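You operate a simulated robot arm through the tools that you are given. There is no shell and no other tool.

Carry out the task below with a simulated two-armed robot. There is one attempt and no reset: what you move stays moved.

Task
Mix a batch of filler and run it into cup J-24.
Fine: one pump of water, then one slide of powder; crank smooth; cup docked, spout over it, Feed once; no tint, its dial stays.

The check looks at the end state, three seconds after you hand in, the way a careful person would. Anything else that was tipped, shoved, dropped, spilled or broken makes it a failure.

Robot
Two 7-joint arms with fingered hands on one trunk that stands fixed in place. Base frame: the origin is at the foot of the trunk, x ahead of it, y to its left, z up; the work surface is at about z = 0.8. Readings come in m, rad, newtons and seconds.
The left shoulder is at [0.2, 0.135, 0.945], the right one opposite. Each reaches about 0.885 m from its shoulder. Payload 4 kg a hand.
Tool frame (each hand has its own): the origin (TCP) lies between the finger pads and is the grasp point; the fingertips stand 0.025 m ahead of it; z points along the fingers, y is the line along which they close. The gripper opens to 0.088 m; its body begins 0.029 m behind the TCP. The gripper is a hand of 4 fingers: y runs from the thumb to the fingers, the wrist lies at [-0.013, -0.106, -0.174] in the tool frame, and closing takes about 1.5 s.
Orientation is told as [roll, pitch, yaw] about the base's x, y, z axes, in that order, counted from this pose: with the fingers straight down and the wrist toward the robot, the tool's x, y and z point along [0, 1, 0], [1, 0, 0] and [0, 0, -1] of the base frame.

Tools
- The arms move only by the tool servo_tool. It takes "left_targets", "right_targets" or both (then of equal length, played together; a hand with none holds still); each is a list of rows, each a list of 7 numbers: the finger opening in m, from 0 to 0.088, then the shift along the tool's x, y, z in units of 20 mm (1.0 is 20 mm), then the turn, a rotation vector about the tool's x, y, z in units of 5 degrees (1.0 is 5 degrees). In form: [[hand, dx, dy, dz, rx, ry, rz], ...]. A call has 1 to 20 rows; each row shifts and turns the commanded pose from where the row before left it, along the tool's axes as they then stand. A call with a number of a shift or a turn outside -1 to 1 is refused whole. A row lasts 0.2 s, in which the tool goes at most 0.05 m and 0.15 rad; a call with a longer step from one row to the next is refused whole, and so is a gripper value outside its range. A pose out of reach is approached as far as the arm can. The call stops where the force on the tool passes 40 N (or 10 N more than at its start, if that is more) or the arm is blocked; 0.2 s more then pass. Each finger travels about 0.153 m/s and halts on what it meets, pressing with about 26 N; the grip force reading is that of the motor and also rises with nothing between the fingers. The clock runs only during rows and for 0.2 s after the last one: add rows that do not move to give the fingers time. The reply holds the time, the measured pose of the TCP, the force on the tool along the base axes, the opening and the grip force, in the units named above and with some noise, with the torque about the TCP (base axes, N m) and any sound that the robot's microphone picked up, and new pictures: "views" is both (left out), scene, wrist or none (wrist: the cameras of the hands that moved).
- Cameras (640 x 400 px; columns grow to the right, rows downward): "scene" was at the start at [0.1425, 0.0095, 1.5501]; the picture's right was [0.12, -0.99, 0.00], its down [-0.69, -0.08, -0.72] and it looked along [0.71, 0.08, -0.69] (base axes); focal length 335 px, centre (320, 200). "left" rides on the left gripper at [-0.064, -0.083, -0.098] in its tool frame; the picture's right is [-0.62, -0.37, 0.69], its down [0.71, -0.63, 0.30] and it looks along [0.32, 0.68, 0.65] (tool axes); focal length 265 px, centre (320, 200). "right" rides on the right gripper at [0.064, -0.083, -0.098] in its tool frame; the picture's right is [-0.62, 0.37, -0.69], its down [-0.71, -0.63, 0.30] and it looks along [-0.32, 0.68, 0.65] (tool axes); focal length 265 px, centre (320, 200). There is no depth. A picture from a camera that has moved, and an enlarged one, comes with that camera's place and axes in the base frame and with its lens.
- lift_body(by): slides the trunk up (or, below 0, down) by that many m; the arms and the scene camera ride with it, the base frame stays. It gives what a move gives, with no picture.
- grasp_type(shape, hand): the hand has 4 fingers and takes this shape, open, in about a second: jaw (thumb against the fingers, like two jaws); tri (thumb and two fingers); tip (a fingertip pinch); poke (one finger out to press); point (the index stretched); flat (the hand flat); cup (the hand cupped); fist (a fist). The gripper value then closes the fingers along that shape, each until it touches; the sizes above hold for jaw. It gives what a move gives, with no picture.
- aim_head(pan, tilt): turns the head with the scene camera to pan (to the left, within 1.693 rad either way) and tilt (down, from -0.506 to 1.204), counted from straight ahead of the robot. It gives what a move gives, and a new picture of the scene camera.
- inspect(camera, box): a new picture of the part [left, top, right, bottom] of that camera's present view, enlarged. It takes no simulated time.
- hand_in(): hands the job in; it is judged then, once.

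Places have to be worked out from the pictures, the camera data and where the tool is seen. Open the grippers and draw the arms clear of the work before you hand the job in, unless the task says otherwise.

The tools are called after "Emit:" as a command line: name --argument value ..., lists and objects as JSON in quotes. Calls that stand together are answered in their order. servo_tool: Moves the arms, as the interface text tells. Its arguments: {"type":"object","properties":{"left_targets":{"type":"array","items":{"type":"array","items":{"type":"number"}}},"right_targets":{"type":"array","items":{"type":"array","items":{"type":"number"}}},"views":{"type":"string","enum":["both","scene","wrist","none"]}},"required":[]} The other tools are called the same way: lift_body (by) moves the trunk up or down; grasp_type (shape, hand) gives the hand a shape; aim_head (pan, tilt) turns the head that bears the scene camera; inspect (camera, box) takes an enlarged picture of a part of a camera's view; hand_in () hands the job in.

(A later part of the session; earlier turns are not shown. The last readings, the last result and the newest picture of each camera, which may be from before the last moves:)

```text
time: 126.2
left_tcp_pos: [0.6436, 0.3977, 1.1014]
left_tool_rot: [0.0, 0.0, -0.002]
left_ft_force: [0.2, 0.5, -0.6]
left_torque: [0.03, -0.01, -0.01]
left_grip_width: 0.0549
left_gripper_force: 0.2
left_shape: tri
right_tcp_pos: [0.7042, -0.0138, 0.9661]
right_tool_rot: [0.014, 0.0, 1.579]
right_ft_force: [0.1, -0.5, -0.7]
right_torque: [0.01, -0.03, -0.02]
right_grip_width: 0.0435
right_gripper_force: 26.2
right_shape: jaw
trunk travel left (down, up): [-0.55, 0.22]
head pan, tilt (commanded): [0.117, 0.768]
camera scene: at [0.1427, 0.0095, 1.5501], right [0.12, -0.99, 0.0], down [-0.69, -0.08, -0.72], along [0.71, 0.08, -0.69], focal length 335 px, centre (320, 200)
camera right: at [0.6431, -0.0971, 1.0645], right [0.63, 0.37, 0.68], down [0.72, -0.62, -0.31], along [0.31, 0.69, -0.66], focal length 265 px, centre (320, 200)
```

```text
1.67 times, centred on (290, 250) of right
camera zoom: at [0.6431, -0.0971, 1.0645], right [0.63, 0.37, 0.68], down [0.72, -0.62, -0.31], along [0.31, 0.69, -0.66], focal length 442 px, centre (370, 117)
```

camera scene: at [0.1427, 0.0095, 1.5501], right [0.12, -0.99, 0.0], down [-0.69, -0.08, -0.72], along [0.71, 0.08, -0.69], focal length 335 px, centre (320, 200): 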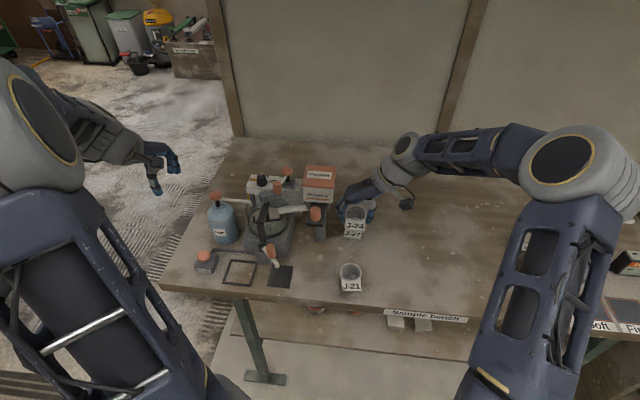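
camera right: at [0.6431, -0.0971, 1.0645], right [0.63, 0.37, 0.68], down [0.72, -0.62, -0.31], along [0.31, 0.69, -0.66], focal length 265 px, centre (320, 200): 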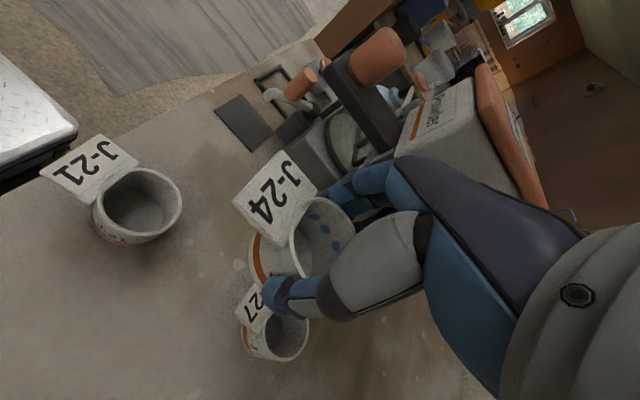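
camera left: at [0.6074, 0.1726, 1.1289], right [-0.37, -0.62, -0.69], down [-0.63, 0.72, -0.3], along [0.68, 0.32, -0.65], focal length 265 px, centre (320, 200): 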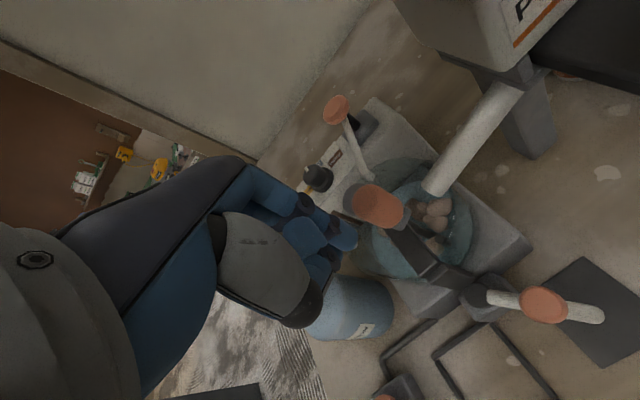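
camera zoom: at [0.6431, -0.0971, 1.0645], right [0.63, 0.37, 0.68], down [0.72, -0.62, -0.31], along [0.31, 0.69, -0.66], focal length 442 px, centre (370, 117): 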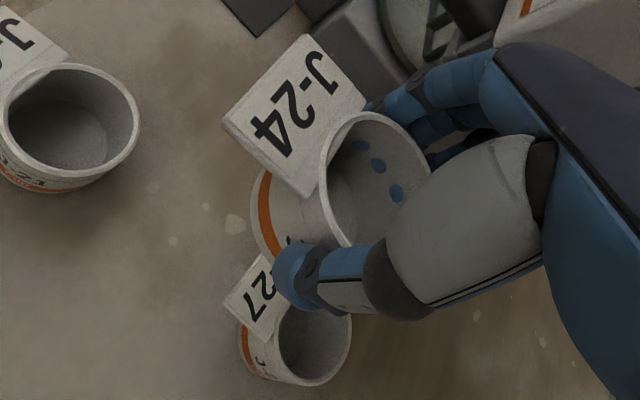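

J-24 is lifted cleanly and the neighbours stand as before. I draw it back to x≈0.55, then turn the hand 45° about the vertical for the dock, while the left arm moves further left.

Emit:
servo_tool --right_targets '[[0.03, 0.96, 0, 0, 0, 0, 0], [0.03, 0.96, 0, 0, 0, 0, 0], [0.03, 0.96, 0, 0, 0, 0, 0], [0.03, 0.96, 0, 0, 0, 0, 0], [0.03, 0.96, 0, 0, 0, 0, 0], [0.03, 0.96, 0, 0, 0, 0, 0], [0.03, 0.96, 0, 0, 0, 0, 0], [0.03, 0.96, 0, 0, 0, 0, 0], [0.03, 0, 0, 0, 0, 0, 1], [0.03, 0, 0, 0, 0, 0, 1], [0.03, 0, 0, 0, 0, 0, 1], [0.03, 0, 0, 0, 0, 0, 1], [0.03, 0, 0, 0, 0, 0, 1], [0.03, 0, 0, 0, 0, 0, 1], [0.03, 0, 0, 0, 0, 0, 1], [0.03, 0, 0, 0, 0, 0, 1], [0.03, 0, 0, 0, 0, 0, 1]]' --left_targets '[[0.055, 1, 0, -0.5, 0, 0, 0], [0.055, 1, 0, -0.5, 0, 0, 0], [0.055, 1, 0, -0.5, 0, 0, 0], [0.055, 1, 0, -0.5, 0, 0, 0], [0.055, 1, 0, 0, 0, 0, 0], [0.055, 0, 0, 0, 0, 0, 0], [0.055, 0, 0, 0, 0, 0, 0], [0.055, 0, 0, 0, 0, 0, 0], [0.055, 0, 0, 0, 0, 0, 0], [0.055, 0, 0, 0, 0, 0, 0], [0.055, 0, 0, 0, 0, 0, 0], [0.055, 0, 0, 0, 0, 0, 0], [0.055, 0, 0, 0, 0, 0, 0], [0.055, 0, 0, 0, 0, 0, 0], [0.055, 0, 0, 0, 0, 0, 0], [0.055, 0, 0, 0, 0, 0, 0], [0.055, 0, 0, 0, 0, 0, 0]]'

```text
time: 129.8
left_tcp_pos: [0.6431, 0.4973, 1.1415]
left_tool_rot: [0.0, 0.0, -0.002]
left_ft_force: [0.4, -0.7, 0.2]
left_torque: [0.04, 0.01, -0.02]
left_grip_width: 0.0545
left_gripper_force: 0.0
left_shape: tri
right_tcp_pos: [0.5518, -0.0154, 0.9694]
right_tool_rot: [0.01, 0.007, 0.793]
right_ft_force: [-0.1, -0.4, -0.1]
right_torque: [0.02, -0.02, 0.03]
right_grip_width: 0.0434
right_gripper_force: 26.5
right_shape: jaw
trunk travel left (down, up): [-0.55, 0.22]
head pan, tilt (commanded): [0.117, 0.768]
camera scene: at [0.1426, 0.0094, 1.5501], right [0.12, -0.99, 0.0], down [-0.69, -0.08, -0.72], along [0.71, 0.08, -0.69], focal length 335 px, centre (320, 200)
camera right: at [0.4494, -0.0295, 1.0673], right [0.71, -0.17, 0.68], down [0.06, -0.95, -0.31], along [0.7, 0.26, -0.66], focal length 265 px, centre (320, 200)
camera left: at [0.5605, 0.4338, 1.2412], right [-0.37, -0.62, -0.69], down [-0.63, 0.72, -0.3], along [0.68, 0.32, -0.65], focal length 265 px, centre (320, 200)
```

scene: 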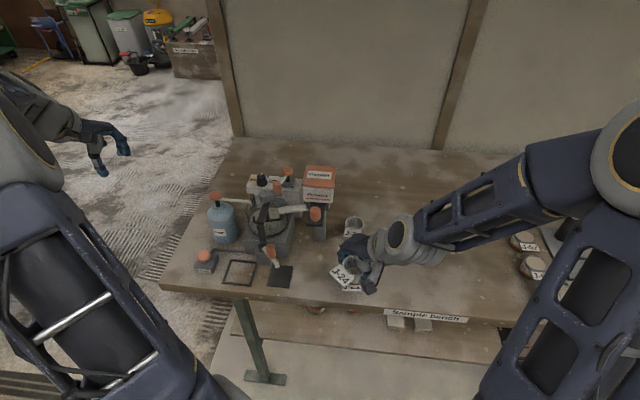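
right: 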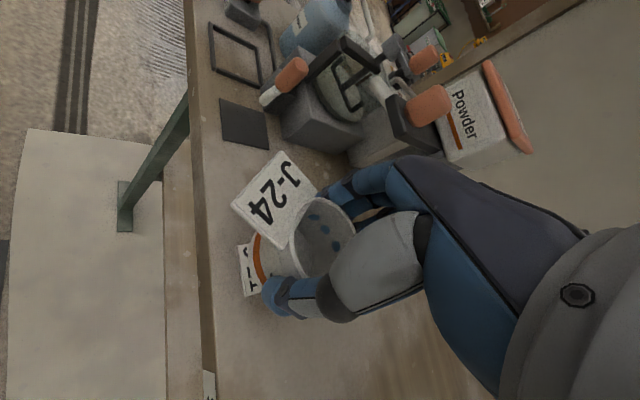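
left: 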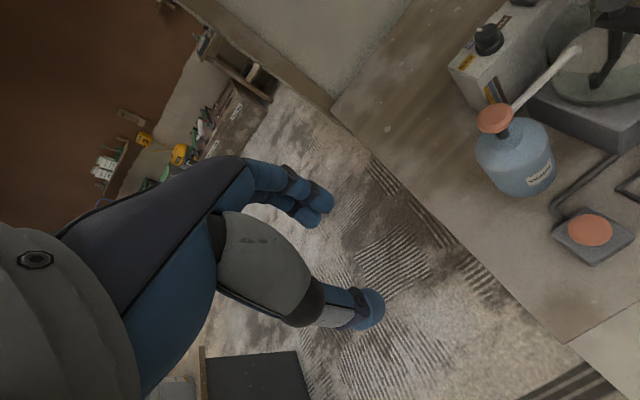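

The cup is at (0.552, -0.015) and turned 45°. I carry it sideways along the front edge to y≈0.27, above everything in the way.

Emit:
servo_tool --right_targets '[[0.03, 0.7, 0.71, 0, 0, 0, 0], [0.03, 0.7, 0.71, 0, 0, 0, 0], [0.03, 0.7, 0.71, 0, 0, 0, 0], [0.03, 0.7, 0.71, 0, 0, 0, 0], [0.03, 0.7, 0.71, 0, 0, 0, 0], [0.03, 0.7, 0.71, 0, 0, 0, 0], [0.03, 0.7, 0.71, 0, 0, 0, 0], [0.03, 0.7, 0.71, 0, 0, 0, 0], [0.03, 0.7, 0.71, 0, 0, 0, 0], [0.03, 0.7, 0.71, 0, 0, 0, 0], [0.03, 0.7, 0.71, 0, 0, 0, 0], [0.03, 0.7, 0.71, 0, 0, 0, 0], [0.03, 0.7, 0.71, 0, 0, 0, 0], [0.03, 0.7, 0.71, 0, 0, 0, 0], [0.03, 0, 0, 0, 0, 0, 0]]'

Emit:
inspect --camera "scene" --box '[190, 170, 330, 300]'

Emit:
inspect --camera "right" --box '[140, 60, 440, 340]'

```text
time: 133.1
left_tcp_pos: [0.6439, 0.4983, 1.1416]
left_tool_rot: [0.0, -0.001, 0.0]
left_ft_force: [0.5, -1.0, -0.5]
left_torque: [0.0, -0.03, 0.01]
left_grip_width: 0.0546
left_gripper_force: 0.1
left_shape: tri
right_tcp_pos: [0.5525, 0.2647, 0.9689]
right_tool_rot: [0.008, 0.011, 0.794]
right_ft_force: [0.1, -0.3, 0.0]
right_torque: [0.01, -0.03, -0.02]
right_grip_width: 0.0434
right_gripper_force: 26.3
right_shape: jaw
trunk travel left (down, up): [-0.55, 0.22]
head pan, tilt (commanded): [0.117, 0.768]
camera scene: at [0.1425, 0.0096, 1.5501], right [0.12, -0.99, 0.0], down [-0.69, -0.08, -0.72], along [0.71, 0.08, -0.69], focal length 335 px, centre (320, 200)
camera right: at [0.4486, 0.2503, 1.0674], right [0.71, -0.17, 0.68], down [0.06, -0.95, -0.3], along [0.7, 0.26, -0.66], focal length 265 px, centre (320, 200)
```

scene: 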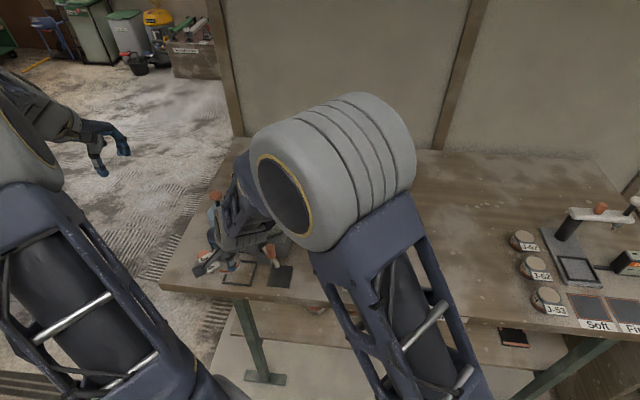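
right: 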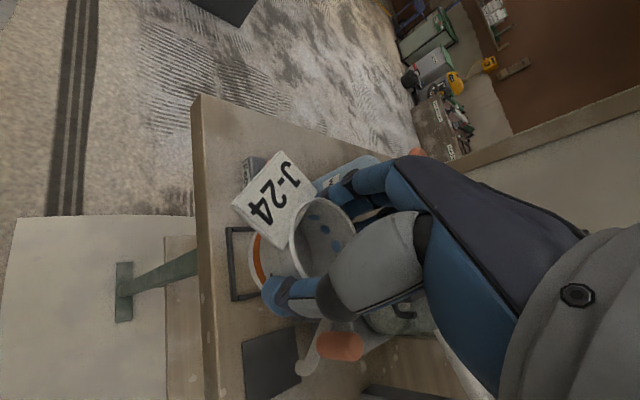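

```text
3.08 times, centred on (260, 235) of scene
camera zoom: at [0.1425, 0.0096, 1.5501], right [0.12, -0.99, 0.0], down [-0.69, -0.08, -0.72], along [0.71, 0.08, -0.69], focal length 1031 px, centre (505, 92)
```

zoom: 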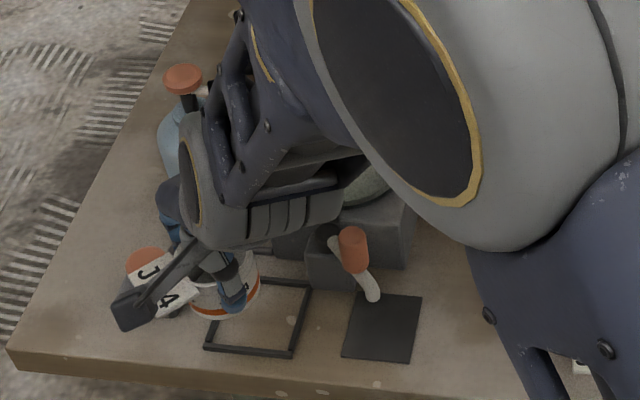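

```text
1.43 times, centred on (290, 200) of right
camera zoom: at [0.4486, 0.2503, 1.0674], right [0.71, -0.17, 0.68], down [0.06, -0.95, -0.3], along [0.7, 0.26, -0.66], focal length 379 px, centre (363, 200)
```

zoom: 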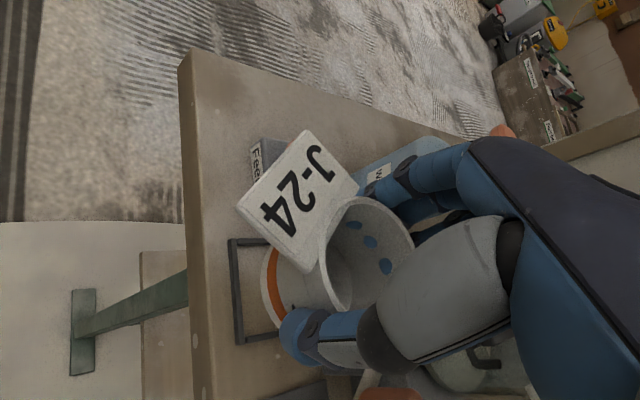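

The cup's centre is about 3 mm left of the TCP; the dock frame's centre averages (0.616, 0.2745). I move forward over the dock and lower to about 45 mm above its resting height to check alignment.

Emit:
servo_tool --right_targets '[[0.03, -0.67, 0.82, 0, 0, 0, 0], [0.03, -0.67, 0.82, 0, 0, 0, 0], [0.03, -0.67, 0.82, 0, 0, 0, 0], [0.03, 0, 0, 0.8, 0, 0, 0], [0.03, 0, 0, 0.8, 0, 0, 0], [0.03, 0, 0, 0.8, 0, 0, 0], [0.03, 0, 0, 0.8, 0, 0, 0], [0.03, 0, 0, 0, 0, 0, 0]]'

Emit:
inspect --camera "scene" --box '[190, 200, 300, 300]'

Emit:
inspect --camera "right" --box '[190, 100, 440, 340]'

Emit:
inspect --camera "left" --box '[480, 60, 640, 260]'

```text
time: 134.8
left_tcp_pos: [0.6431, 0.4978, 1.1423]
left_tool_rot: [0.0, 0.0, 0.001]
left_ft_force: [0.7, 0.1, 0.5]
left_torque: [0.03, 0.01, 0.0]
left_grip_width: 0.0546
left_gripper_force: 0.0
left_shape: tri
right_tcp_pos: [0.6132, 0.2702, 0.9032]
right_tool_rot: [0.01, 0.01, 0.795]
right_ft_force: [-0.4, 0.5, -0.9]
right_torque: [0.0, 0.01, -0.03]
right_grip_width: 0.0434
right_gripper_force: 26.3
right_shape: jaw
trunk travel left (down, up): [-0.55, 0.22]
head pan, tilt (commanded): [0.117, 0.768]
camera scene: at [0.1425, 0.0096, 1.5501], right [0.12, -0.99, 0.0], down [-0.69, -0.08, -0.72], along [0.71, 0.08, -0.69], focal length 335 px, centre (320, 200)
camera right: at [0.5108, 0.2563, 1.0022], right [0.71, -0.17, 0.68], down [0.06, -0.95, -0.31], along [0.7, 0.26, -0.66], focal length 265 px, centre (320, 200)
```

scene: 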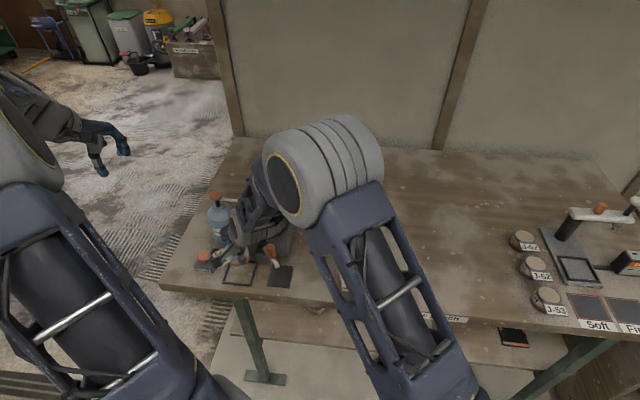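
right: 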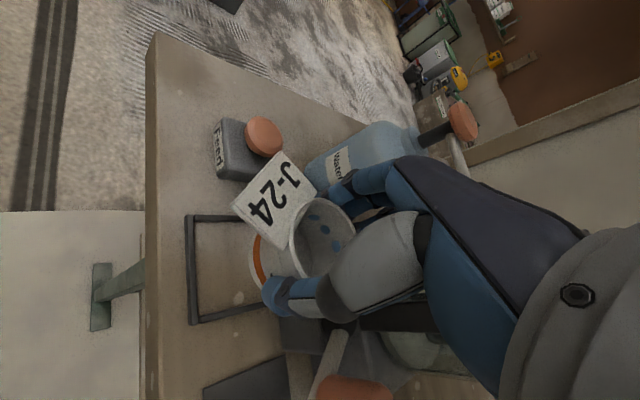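

```text
4.00 times, centred on (245, 250) of scene
camera zoom: at [0.1425, 0.0096, 1.5501], right [0.12, -0.99, 0.0], down [-0.69, -0.08, -0.72], along [0.71, 0.08, -0.69], focal length 1340 px, centre (620, 0)
```

zoom: 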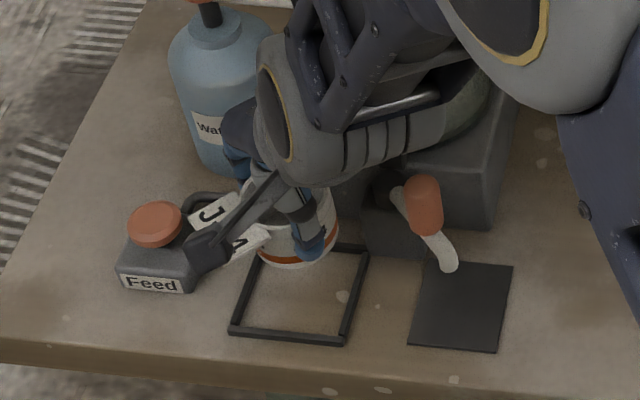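

```text
1.67 times, centred on (315, 220) of right
camera zoom: at [0.5108, 0.2563, 1.0022], right [0.71, -0.17, 0.68], down [0.06, -0.95, -0.31], along [0.7, 0.26, -0.66], focal length 442 px, centre (328, 167)
```

zoom: 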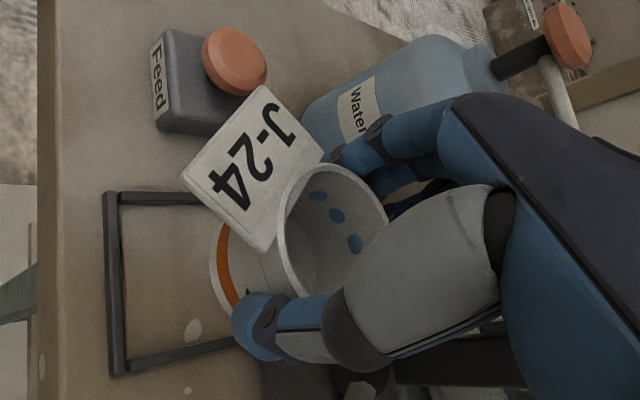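

```text
2.00 times, centred on (560, 160) of left
camera zoom: at [0.5604, 0.4339, 1.2412], right [-0.37, -0.62, -0.69], down [-0.63, 0.72, -0.3], along [0.68, 0.32, -0.65], focal length 531 px, centre (-160, 280)
```

zoom: 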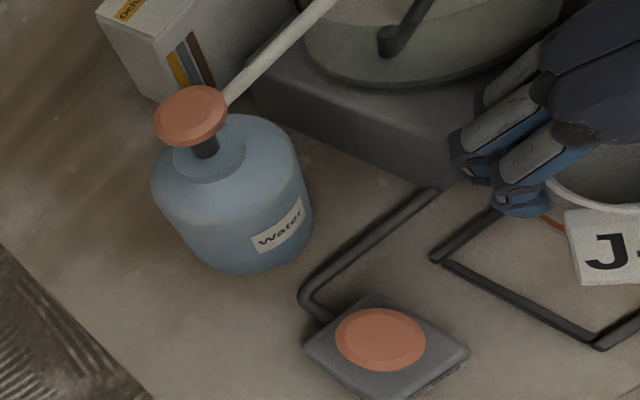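

I zoom in on the held cup and the frame to measure their offset precisely.

Emit:
inspect --camera "scene" --box '[225, 235, 290, 295]'

Emit:
inspect --camera "right" --box '[180, 180, 360, 340]'

```text
6.67 times, centred on (258, 265) of scene
camera zoom: at [0.1425, 0.0096, 1.5501], right [0.12, -0.99, 0.0], down [-0.69, -0.08, -0.72], along [0.71, 0.08, -0.69], focal length 2233 px, centre (737, -233)
```

zoom: 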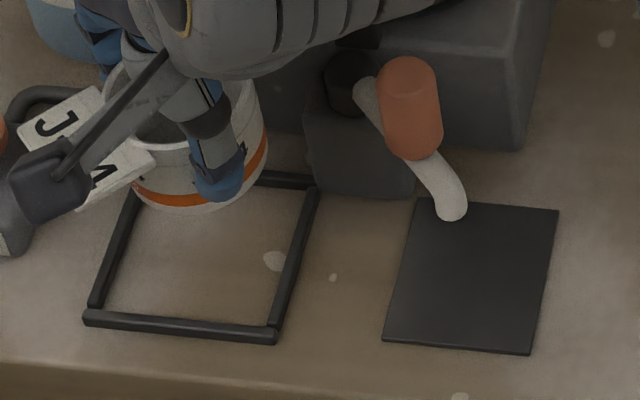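

```text
2.50 times, centred on (270, 260) of right
camera zoom: at [0.5108, 0.2563, 1.0022], right [0.71, -0.17, 0.68], down [0.06, -0.95, -0.31], along [0.7, 0.26, -0.66], focal length 664 px, centre (445, 50)
```

zoom: 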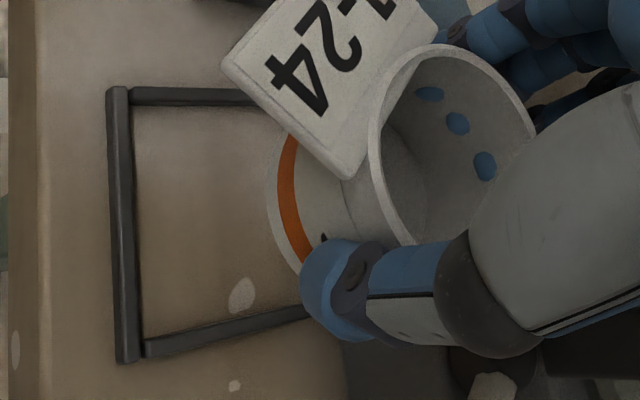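

Estimates of the cup centre are (0.615, ~0.272) against a dock centre of (0.615, 0.2755). I shift 3 mm left and lower until the cup's bottom is just above the frame, then look again.

Emit:
servo_tool --right_targets '[[0.03, 0.1, 0.11, 0.5, 0, 0, 0], [0.03, 0, 0, 0.6, 0, 0, 0], [0.03, 0, 0, 0.6, 0, 0, 0], [0.03, 0, 0, 0.4, 0, 0, 0], [0.03, 0, 0, 0, 0, 0, 0]]'

Emit:
inspect --camera "scene" --box '[225, 235, 290, 295]'

Emit:
inspect --camera "right" --box '[180, 160, 380, 340]'

Emit:
inspect --camera "left" --box '[540, 80, 640, 240]'

```text
time: 136.1
left_tcp_pos: [0.6422, 0.4971, 1.1417]
left_tool_rot: [-0.001, 0.0, 0.0]
left_ft_force: [0.5, -0.9, -0.7]
left_torque: [0.04, 0.01, -0.03]
left_grip_width: 0.0546
left_gripper_force: 0.1
left_shape: tri
right_tcp_pos: [0.6126, 0.2726, 0.8612]
right_tool_rot: [0.009, 0.009, 0.795]
right_ft_force: [-0.5, 0.2, -2.1]
right_torque: [0.02, 0.01, -0.02]
right_grip_width: 0.0433
right_gripper_force: 26.6
right_shape: jaw
trunk travel left (down, up): [-0.55, 0.22]
head pan, tilt (commanded): [0.117, 0.768]
camera scene: at [0.1425, 0.0096, 1.5501], right [0.12, -0.99, 0.0], down [-0.69, -0.08, -0.72], along [0.71, 0.08, -0.69], focal length 335 px, centre (320, 200)
camera right: at [0.5102, 0.2599, 0.9602], right [0.71, -0.17, 0.68], down [0.06, -0.95, -0.31], along [0.7, 0.26, -0.66], focal length 265 px, centre (320, 200)
```

scene: 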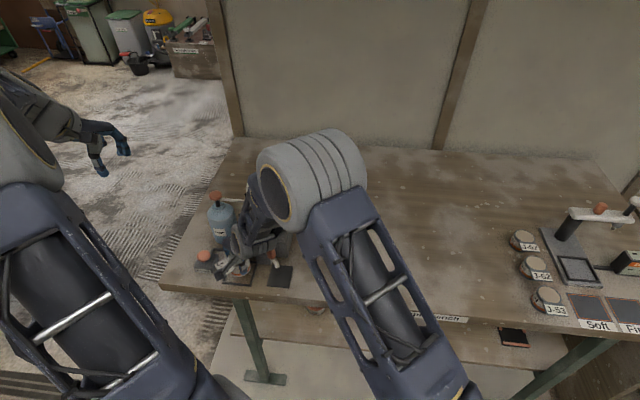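
right: 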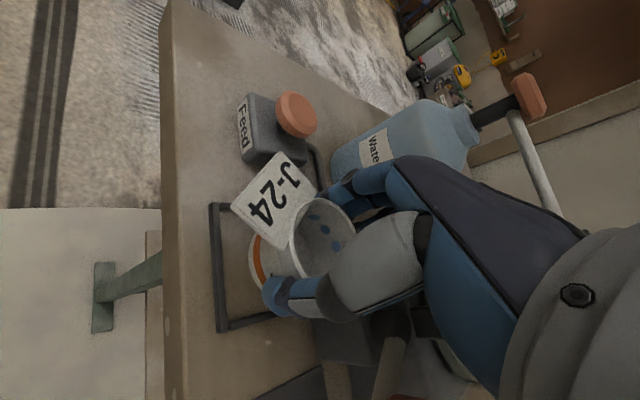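

```text
6.67 times, centred on (258, 265) of scene
camera zoom: at [0.1425, 0.0096, 1.5501], right [0.12, -0.99, 0.0], down [-0.69, -0.08, -0.72], along [0.71, 0.08, -0.69], focal length 2233 px, centre (737, -233)
```

zoom: 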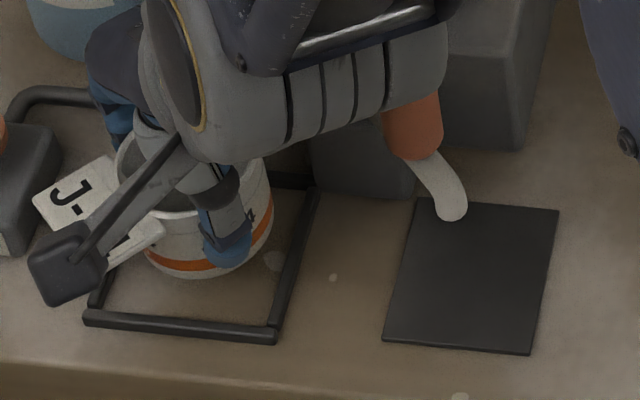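

```text
2.22 times, centred on (280, 250) of right
camera zoom: at [0.5102, 0.2599, 0.9602], right [0.71, -0.17, 0.68], down [0.06, -0.95, -0.31], along [0.7, 0.26, -0.66], focal length 590 px, centre (409, 89)
```

zoom: 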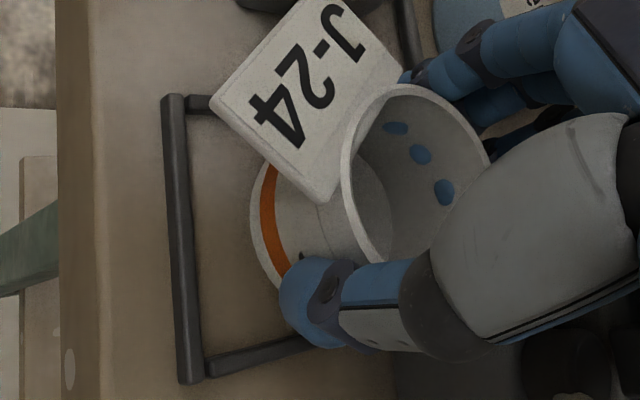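

```text
2.50 times, centred on (590, 160) of left
camera zoom: at [0.5604, 0.4339, 1.2412], right [-0.37, -0.62, -0.69], down [-0.63, 0.72, -0.3], along [0.68, 0.32, -0.65], focal length 664 px, centre (-355, 300)
```

zoom: 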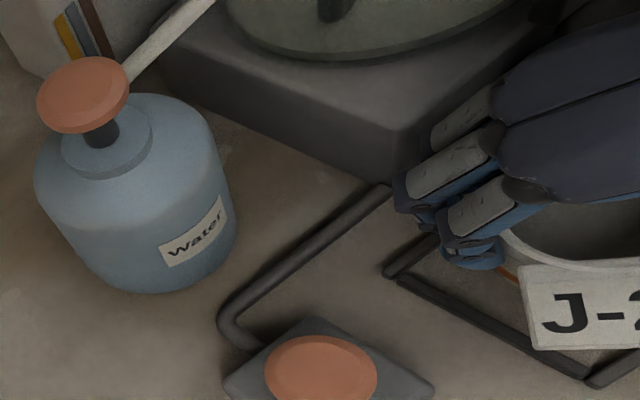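

Both views put the cup centred inside the frame within a few millimetres. I lower the last 18 mm in small steps until it rests.

Emit:
servo_tool --right_targets '[[0.03, 0, 0, 0.25, 0, 0, 0], [0.03, 0, 0, 0.25, 0, 0, 0], [0.03, 0, 0, 0.2, 0, 0, 0], [0.03, 0, 0, 0.15, 0, 0, 0], [0.03, 0, 0, 0, 0, 0, 0]]'

Emit:
inspect --camera "scene" --box '[225, 235, 290, 295]'

Emit:
inspect --camera "right" --box '[180, 160, 380, 340]'

```text
time: 137.2
left_tcp_pos: [0.6433, 0.4979, 1.1421]
left_tool_rot: [0.0, 0.001, -0.001]
left_ft_force: [-0.1, 0.6, -0.3]
left_torque: [0.02, 0.01, 0.0]
left_grip_width: 0.0545
left_gripper_force: 0.1
left_shape: tri
right_tcp_pos: [0.6128, 0.2735, 0.8441]
right_tool_rot: [0.009, 0.007, 0.794]
right_ft_force: [1.0, 1.0, 0.7]
right_torque: [-0.02, 0.0, 0.02]
right_grip_width: 0.0432
right_gripper_force: 25.6
right_shape: jaw
trunk travel left (down, up): [-0.55, 0.22]
head pan, tilt (commanded): [0.117, 0.768]
camera scene: at [0.1425, 0.0096, 1.5501], right [0.12, -0.99, 0.0], down [-0.69, -0.08, -0.72], along [0.71, 0.08, -0.69], focal length 335 px, centre (320, 200)
camera right: at [0.5105, 0.2594, 0.9437], right [0.71, -0.17, 0.68], down [0.06, -0.95, -0.31], along [0.7, 0.26, -0.66], focal length 265 px, centre (320, 200)
```

scene: 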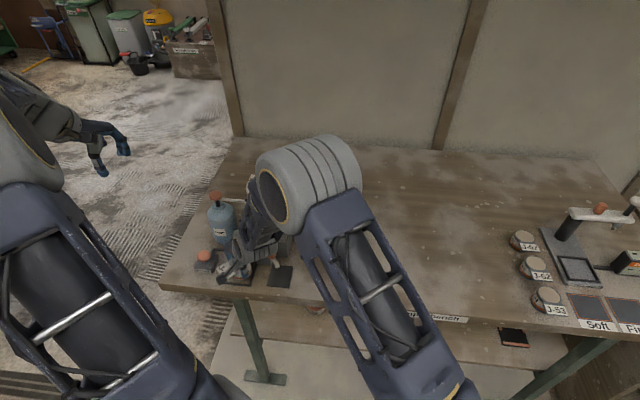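
right: 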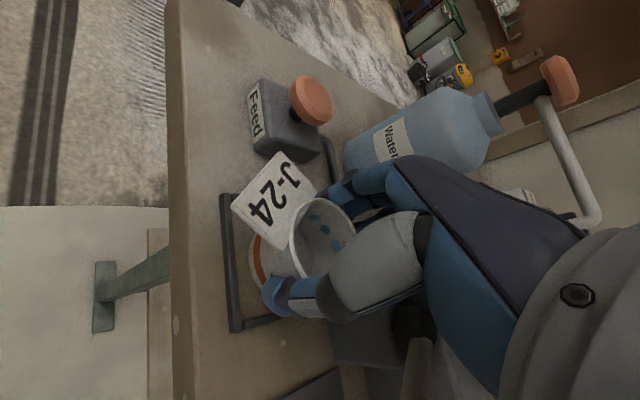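

```text
6.67 times, centred on (258, 265) of scene
camera zoom: at [0.1425, 0.0096, 1.5501], right [0.12, -0.99, 0.0], down [-0.69, -0.08, -0.72], along [0.71, 0.08, -0.69], focal length 2233 px, centre (737, -233)
```

zoom: 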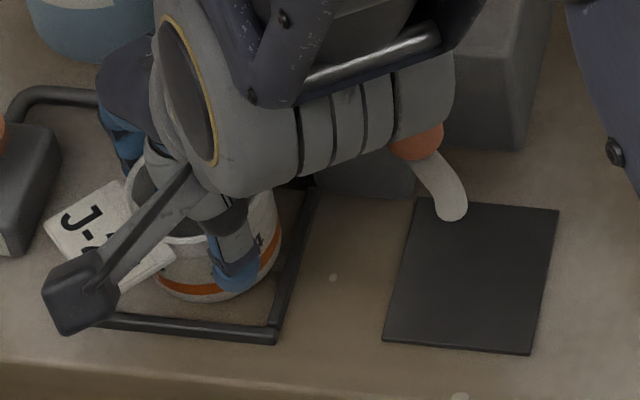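

```text
2.22 times, centred on (280, 250) of right
camera zoom: at [0.5105, 0.2594, 0.9437], right [0.71, -0.17, 0.68], down [0.06, -0.95, -0.31], along [0.7, 0.26, -0.66], focal length 590 px, centre (409, 89)
```

zoom: 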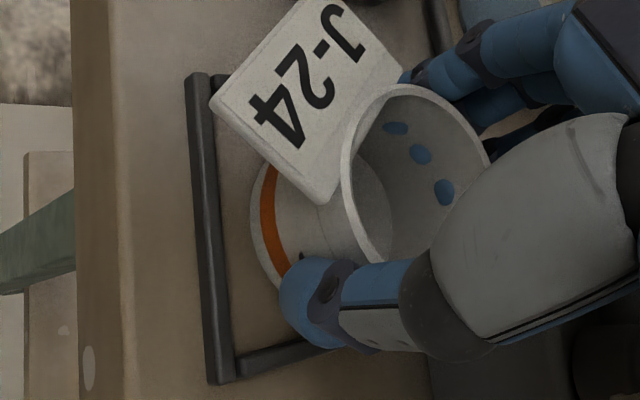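

No contact force yet at TCP z 0.844 (it was gripped at 0.8428). I lower 2–3 mm more to seat it.

Emit:
servo_tool --right_targets '[[0.03, 0, 0, 0.08, 0, 0, 0], [0.03, 0, 0, 0.06, 0, 0, 0], [0.03, 0, 0, 0, 0, 0, 0]]' --views "none"

```text
time: 138.1
left_tcp_pos: [0.6433, 0.4988, 1.1411]
left_tool_rot: [0.0, 0.001, -0.001]
left_ft_force: [-0.3, 0.0, -0.9]
left_torque: [0.0, 0.0, 0.01]
left_grip_width: 0.0546
left_gripper_force: 0.0
left_shape: tri
right_tcp_pos: [0.6132, 0.2739, 0.8428]
right_tool_rot: [0.01, 0.007, 0.792]
right_ft_force: [0.5, -1.3, 11.6]
right_torque: [0.08, -0.09, -0.03]
right_grip_width: 0.0431
right_gripper_force: 26.4
right_shape: jaw
trunk travel left (down, up): [-0.55, 0.22]
head pan, tilt (commanded): [0.117, 0.768]
```

The cup is seated at table level inside the frame (11.6 N, same height as when picked up). I open the fingers slowly.

Emit:
servo_tool --right_targets '[[0.045, 0, 0, -0.05, 0, 0, 0], [0.048, 0, 0, 0, 0, 0, 0], [0.052, 0, 0, 0, 0, 0, 0], [0.056, 0, 0, 0, 0, 0, 0], [0.06, 0, 0, 0, 0, 0, 0], [0.062, 0, 0, 0, 0, 0, 0]]'

Emit:
inspect --camera "scene" --box '[225, 235, 290, 295]'

Emit:
inspect --camera "right" --box '[180, 160, 380, 340]'

Emit:
inspect --camera "left" --box '[540, 80, 640, 240]'

```text
time: 139.4
left_tcp_pos: [0.6428, 0.4972, 1.1408]
left_tool_rot: [0.0, 0.0, -0.002]
left_ft_force: [0.6, 0.1, -0.7]
left_torque: [0.03, -0.03, -0.03]
left_grip_width: 0.0547
left_gripper_force: 0.1
left_shape: tri
right_tcp_pos: [0.6132, 0.2735, 0.8426]
right_tool_rot: [0.009, 0.011, 0.794]
right_ft_force: [0.4, 0.1, 0.5]
right_torque: [-0.02, 0.02, -0.02]
right_grip_width: 0.0619
right_gripper_force: 0.1
right_shape: jaw
trunk travel left (down, up): [-0.55, 0.22]
head pan, tilt (commanded): [0.117, 0.768]
camera scene: at [0.1425, 0.0096, 1.5501], right [0.12, -0.99, 0.0], down [-0.69, -0.08, -0.72], along [0.71, 0.08, -0.69], focal length 335 px, centre (320, 200)
camera right: at [0.5102, 0.2597, 0.9417], right [0.71, -0.17, 0.68], down [0.06, -0.95, -0.3], along [0.7, 0.26, -0.66], focal length 265 px, centre (320, 200)
```

scene: 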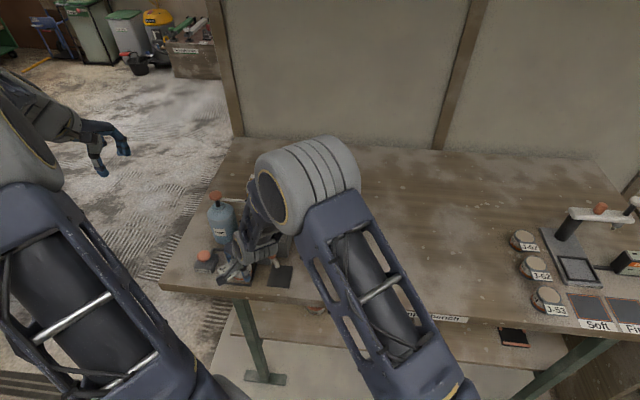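
right: 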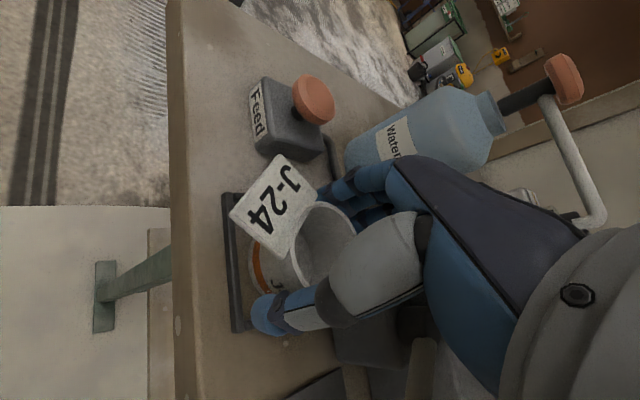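

```text
6.67 times, centred on (258, 265) of scene
camera zoom: at [0.1425, 0.0096, 1.5501], right [0.12, -0.99, 0.0], down [-0.69, -0.08, -0.72], along [0.71, 0.08, -0.69], focal length 2233 px, centre (737, -233)
```

zoom: 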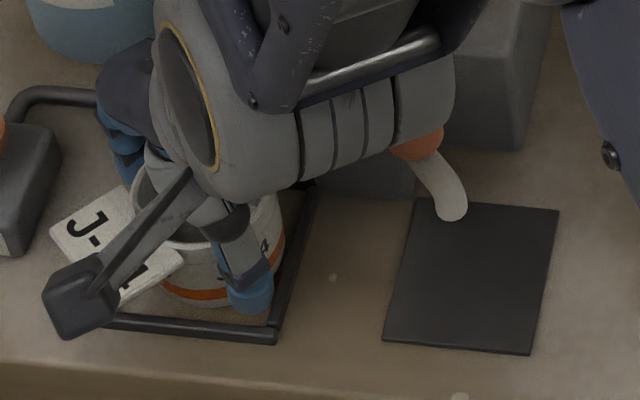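

```text
2.22 times, centred on (280, 250) of right
camera zoom: at [0.5102, 0.2597, 0.9417], right [0.71, -0.17, 0.68], down [0.06, -0.95, -0.3], along [0.7, 0.26, -0.66], focal length 590 px, centre (409, 89)
```

zoom: 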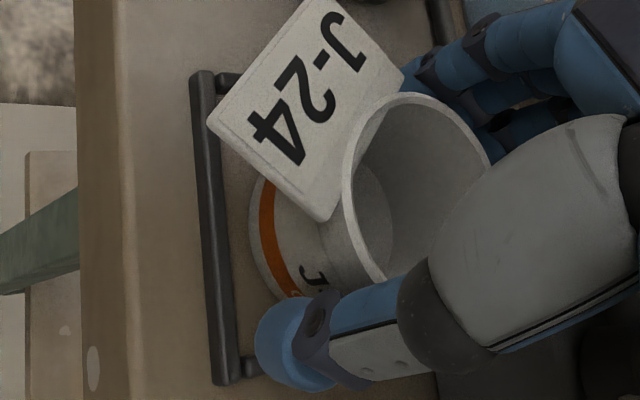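

```text
2.50 times, centred on (590, 160) of left
camera zoom: at [0.5604, 0.4339, 1.2412], right [-0.37, -0.62, -0.69], down [-0.63, 0.72, -0.3], along [0.68, 0.32, -0.65], focal length 664 px, centre (-355, 300)
```

zoom: 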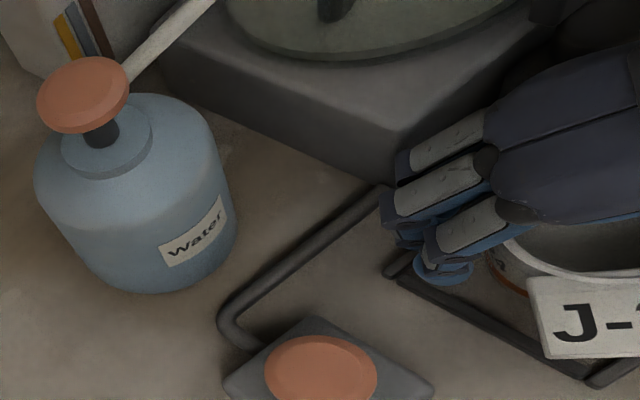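

The cup stands free inside the frame. I raise the right hand straight up, then back it away to the front and right.

Emit:
servo_tool --right_targets '[[0.062, 0, 0, -0.4, 0, 0, 0], [0.062, 0, 0, -0.7, 0, 0, 0], [0.062, 0, 0, -1, 0, 0, 0], [0.062, 0, 0, -1, 0, 0, 0], [0.062, 0, 0, -1, 0, 0, 0], [0.062, 0, 0, -1, 0, 0, 0], [0.062, 0, 0, -1, 0, 0, 0], [0.062, 0.7, -0.7, 0, 0, 0, 0], [0.062, 0.7, -0.7, 0, 0, 0, 0], [0.062, 0.7, -0.7, 0, 0, 0, 0], [0.062, -0.7, -0.71, 0, 0, 0, 0], [0.062, -0.7, -0.71, 0, 0, 0, 0], [0.062, -0.7, -0.71, 0, 0, 0, 0], [0.062, -0.7, -0.71, 0, 0, 0, 0], [0.062, -0.7, -0.71, 0, 0, 0, 0], [0.062, -0.7, -0.71, 0, 0, 0, 0], [0.062, -0.7, -0.71, 0, 0, 0, 0], [0.062, -0.7, -0.71, 0, 0, 0, 0], [0.062, -0.7, -0.71, 0, 0, 0, 0], [0.062, -0.7, -0.71, 0, 0, 0, 0]]'

Emit:
inspect --camera "scene" --box '[190, 170, 310, 300]'

Emit:
inspect --camera "scene" --box '[195, 235, 305, 300]'

```text
time: 143.7
left_tcp_pos: [0.6437, 0.499, 1.1418]
left_tool_rot: [0.0, -0.001, 0.0]
left_ft_force: [-0.5, -0.7, 0.5]
left_torque: [0.0, -0.01, 0.03]
left_grip_width: 0.0548
left_gripper_force: 0.0
left_shape: tri
right_tcp_pos: [0.5557, 0.0725, 0.9664]
right_tool_rot: [0.007, 0.008, 0.794]
right_ft_force: [0.1, 0.2, -1.0]
right_torque: [-0.01, -0.03, 0.0]
right_grip_width: 0.0618
right_gripper_force: 0.0
right_shape: jaw
trunk travel left (down, up): [-0.55, 0.22]
head pan, tilt (commanded): [0.117, 0.768]
camera scene: at [0.1425, 0.0098, 1.5501], right [0.12, -0.99, 0.0], down [-0.69, -0.08, -0.72], along [0.71, 0.08, -0.69], focal length 335 px, centre (320, 200)
camera right: at [0.453, 0.0599, 1.0642], right [0.71, -0.17, 0.68], down [0.06, -0.95, -0.31], along [0.7, 0.26, -0.66], focal length 265 px, centre (320, 200)
```

scene: 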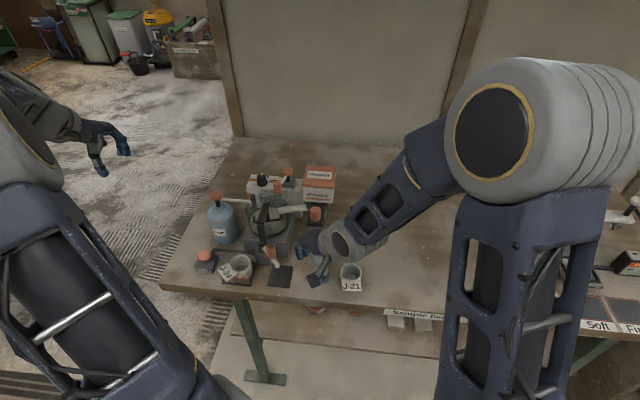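
right: 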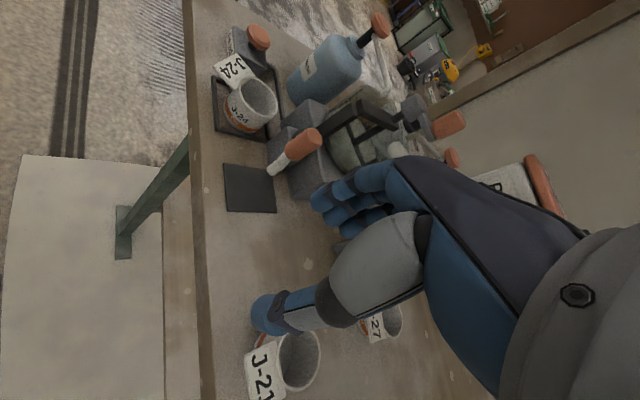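

```text
3.08 times, centred on (250, 235) of scene
camera zoom: at [0.1425, 0.0098, 1.5501], right [0.12, -0.99, 0.0], down [-0.69, -0.08, -0.72], along [0.71, 0.08, -0.69], focal length 1031 px, centre (535, 92)
```

zoom: 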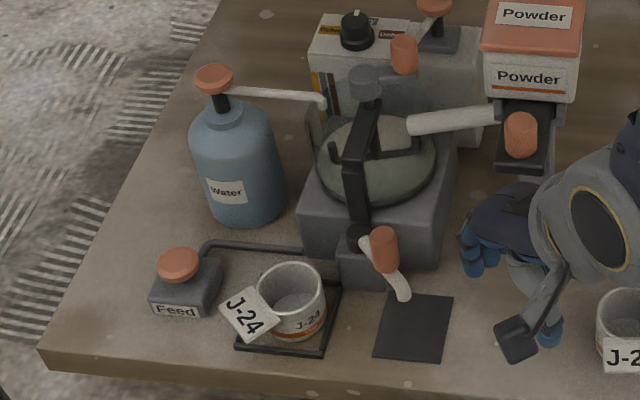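

```text
5.82 times, centred on (250, 268) of scene
camera zoom: at [0.1425, 0.0098, 1.5501], right [0.12, -0.99, 0.0], down [-0.69, -0.08, -0.72], along [0.71, 0.08, -0.69], focal length 1949 px, centre (727, -193)
```

zoom: 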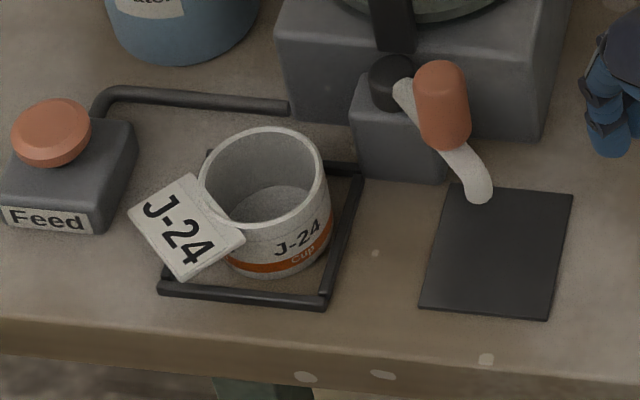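

The cup is in the frame; I zoom in to check that it sits flat and not on a bar.

Emit:
inspect --camera "scene" --box '[215, 250, 265, 292]'

Emit:
inspect --camera "right" --box '[190, 50, 310, 190]'

Emit:
inspect --camera "left" --box '[540, 80, 640, 240]'

```text
9.52 times, centred on (240, 271) of scene
camera zoom: at [0.1425, 0.0098, 1.5501], right [0.12, -0.99, 0.0], down [-0.69, -0.08, -0.72], along [0.71, 0.08, -0.69], focal length 3190 px, centre (1082, -476)
```

zoom: 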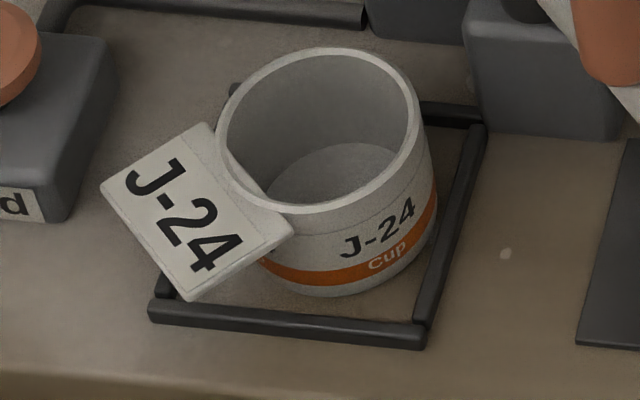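

```text
2.86 times, centred on (250, 120) of right
camera zoom: at [0.453, 0.0599, 1.0642], right [0.71, -0.17, 0.68], down [0.06, -0.95, -0.31], along [0.7, 0.26, -0.66], focal length 758 px, centre (520, 429)
```

zoom: 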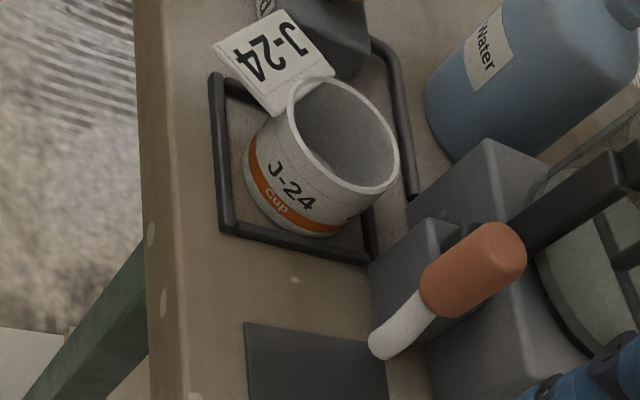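

```text
2.50 times, centred on (590, 160) of left
camera zoom: at [0.5603, 0.4341, 1.2412], right [-0.37, -0.62, -0.69], down [-0.63, 0.72, -0.3], along [0.68, 0.32, -0.65], focal length 664 px, centre (-355, 300)
```

zoom: 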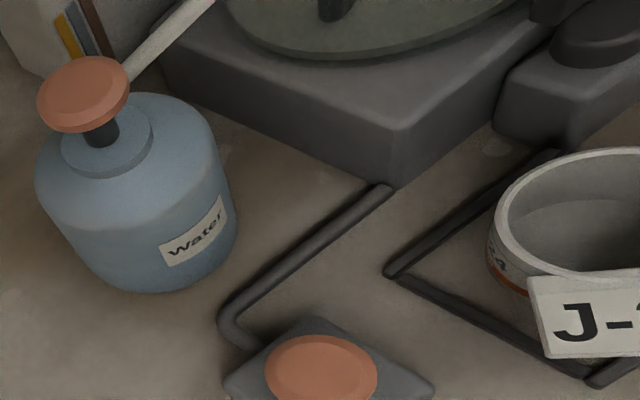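

The cup sits upright inside the frame, slightly right of centre (about (0.6145, 0.2695)), which suits the spout's reach. The spout knob is at (0.6255, 0.1865, 0.894); I shape the right hand to poke and bring it near, above and behind that knob.

Emit:
grasp_type --shape "poke" --hand "right"

Emit:
servo_tool --right_targets '[[0.088, 0.7, 0.71, -0.4, 0, 0, 0], [0.088, 0.7, 0.71, -0.4, 0, 0, 0], [0.088, 0.7, 0.71, 0, 0, 0, 0], [0.088, 0.7, 0.71, 0, 0, 0, 0], [0.088, 0.3, 0.31, 0, 0, 0, 0], [0.088, -0.71, 0.7, 0, 0, 0, 0], [0.088, -0.71, 0.7, 0, 0, 0, 0], [0.088, -0.71, 0.7, 0, 0, 0, 0], [0.088, -0.71, 0.7, 0, 0, 0, 0], [0.088, 0, 0, 0, 0, 0, 0]]'

Emit:
inspect --camera "scene" --box '[220, 200, 310, 290]'

Emit:
inspect --camera "right" --box '[180, 100, 400, 320]'

```text
time: 144.6
left_tcp_pos: [0.6432, 0.4975, 1.1411]
left_tool_rot: [0.0, 0.0, -0.002]
left_ft_force: [-0.8, 0.6, 0.3]
left_torque: [0.02, -0.03, -0.01]
left_grip_width: 0.0546
left_gripper_force: 0.0
left_shape: tri
right_tcp_pos: [0.5556, 0.0754, 0.9636]
right_tool_rot: [0.01, 0.01, 0.794]
right_ft_force: [-0.4, 0.1, 0.6]
right_torque: [0.06, -0.01, 0.02]
right_grip_width: 0.0001
right_gripper_force: 0.2
right_shape: poke
trunk travel left (down, up): [-0.55, 0.22]
head pan, tilt (commanded): [0.117, 0.768]
```

```text
time: 146.8
left_tcp_pos: [0.6434, 0.4981, 1.1419]
left_tool_rot: [0.0, 0.0, -0.002]
left_ft_force: [0.7, 0.2, 0.1]
left_torque: [0.01, 0.02, 0.01]
left_grip_width: 0.0547
left_gripper_force: 0.0
left_shape: tri
right_tcp_pos: [0.6353, 0.1623, 0.9792]
right_tool_rot: [0.007, 0.011, 0.793]
right_ft_force: [-0.2, 1.1, 0.1]
right_torque: [0.0, -0.03, 0.01]
right_grip_width: 0.0001
right_gripper_force: 0.0
right_shape: poke
trunk travel left (down, up): [-0.55, 0.22]
head pan, tilt (commanded): [0.117, 0.768]
camera scene: at [0.1425, 0.0096, 1.5501], right [0.12, -0.99, 0.0], down [-0.69, -0.08, -0.72], along [0.71, 0.08, -0.69], focal length 335 px, centre (320, 200)
camera right: at [0.5331, 0.1481, 1.0793], right [0.71, -0.17, 0.68], down [0.06, -0.95, -0.3], along [0.7, 0.26, -0.66], focal length 265 px, centre (320, 200)
```

scene: 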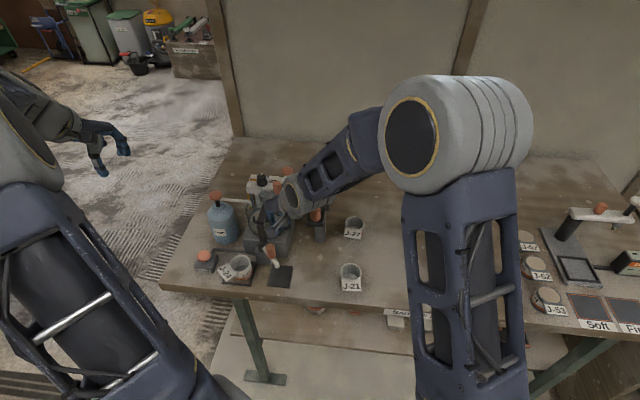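
right: 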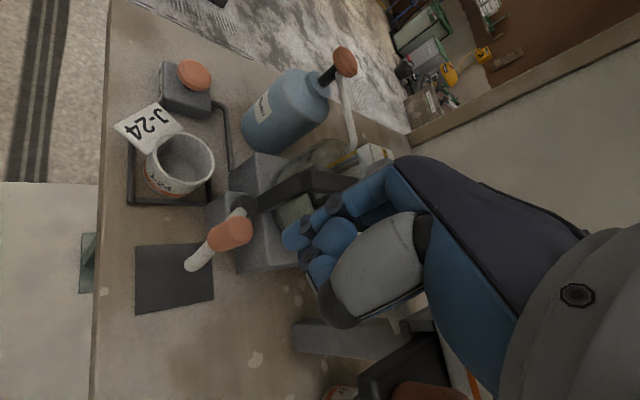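

```text
4.44 times, centred on (265, 245) of scene
camera zoom: at [0.1425, 0.0096, 1.5501], right [0.12, -0.99, 0.0], down [-0.69, -0.08, -0.72], along [0.71, 0.08, -0.69], focal length 1489 px, centre (564, 0)
```

zoom: 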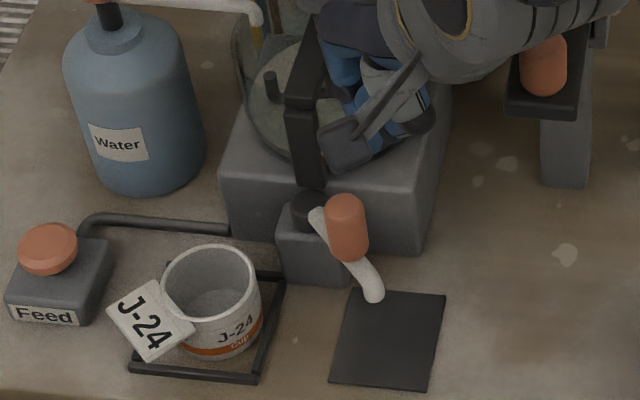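

```text
1.82 times, centred on (290, 210) of right
camera zoom: at [0.5331, 0.1481, 1.0793], right [0.71, -0.17, 0.68], down [0.06, -0.95, -0.3], along [0.7, 0.26, -0.66], focal length 483 px, centre (374, 182)
```

zoom: 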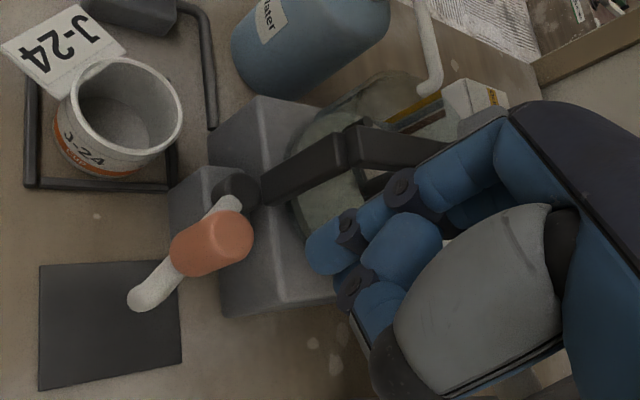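

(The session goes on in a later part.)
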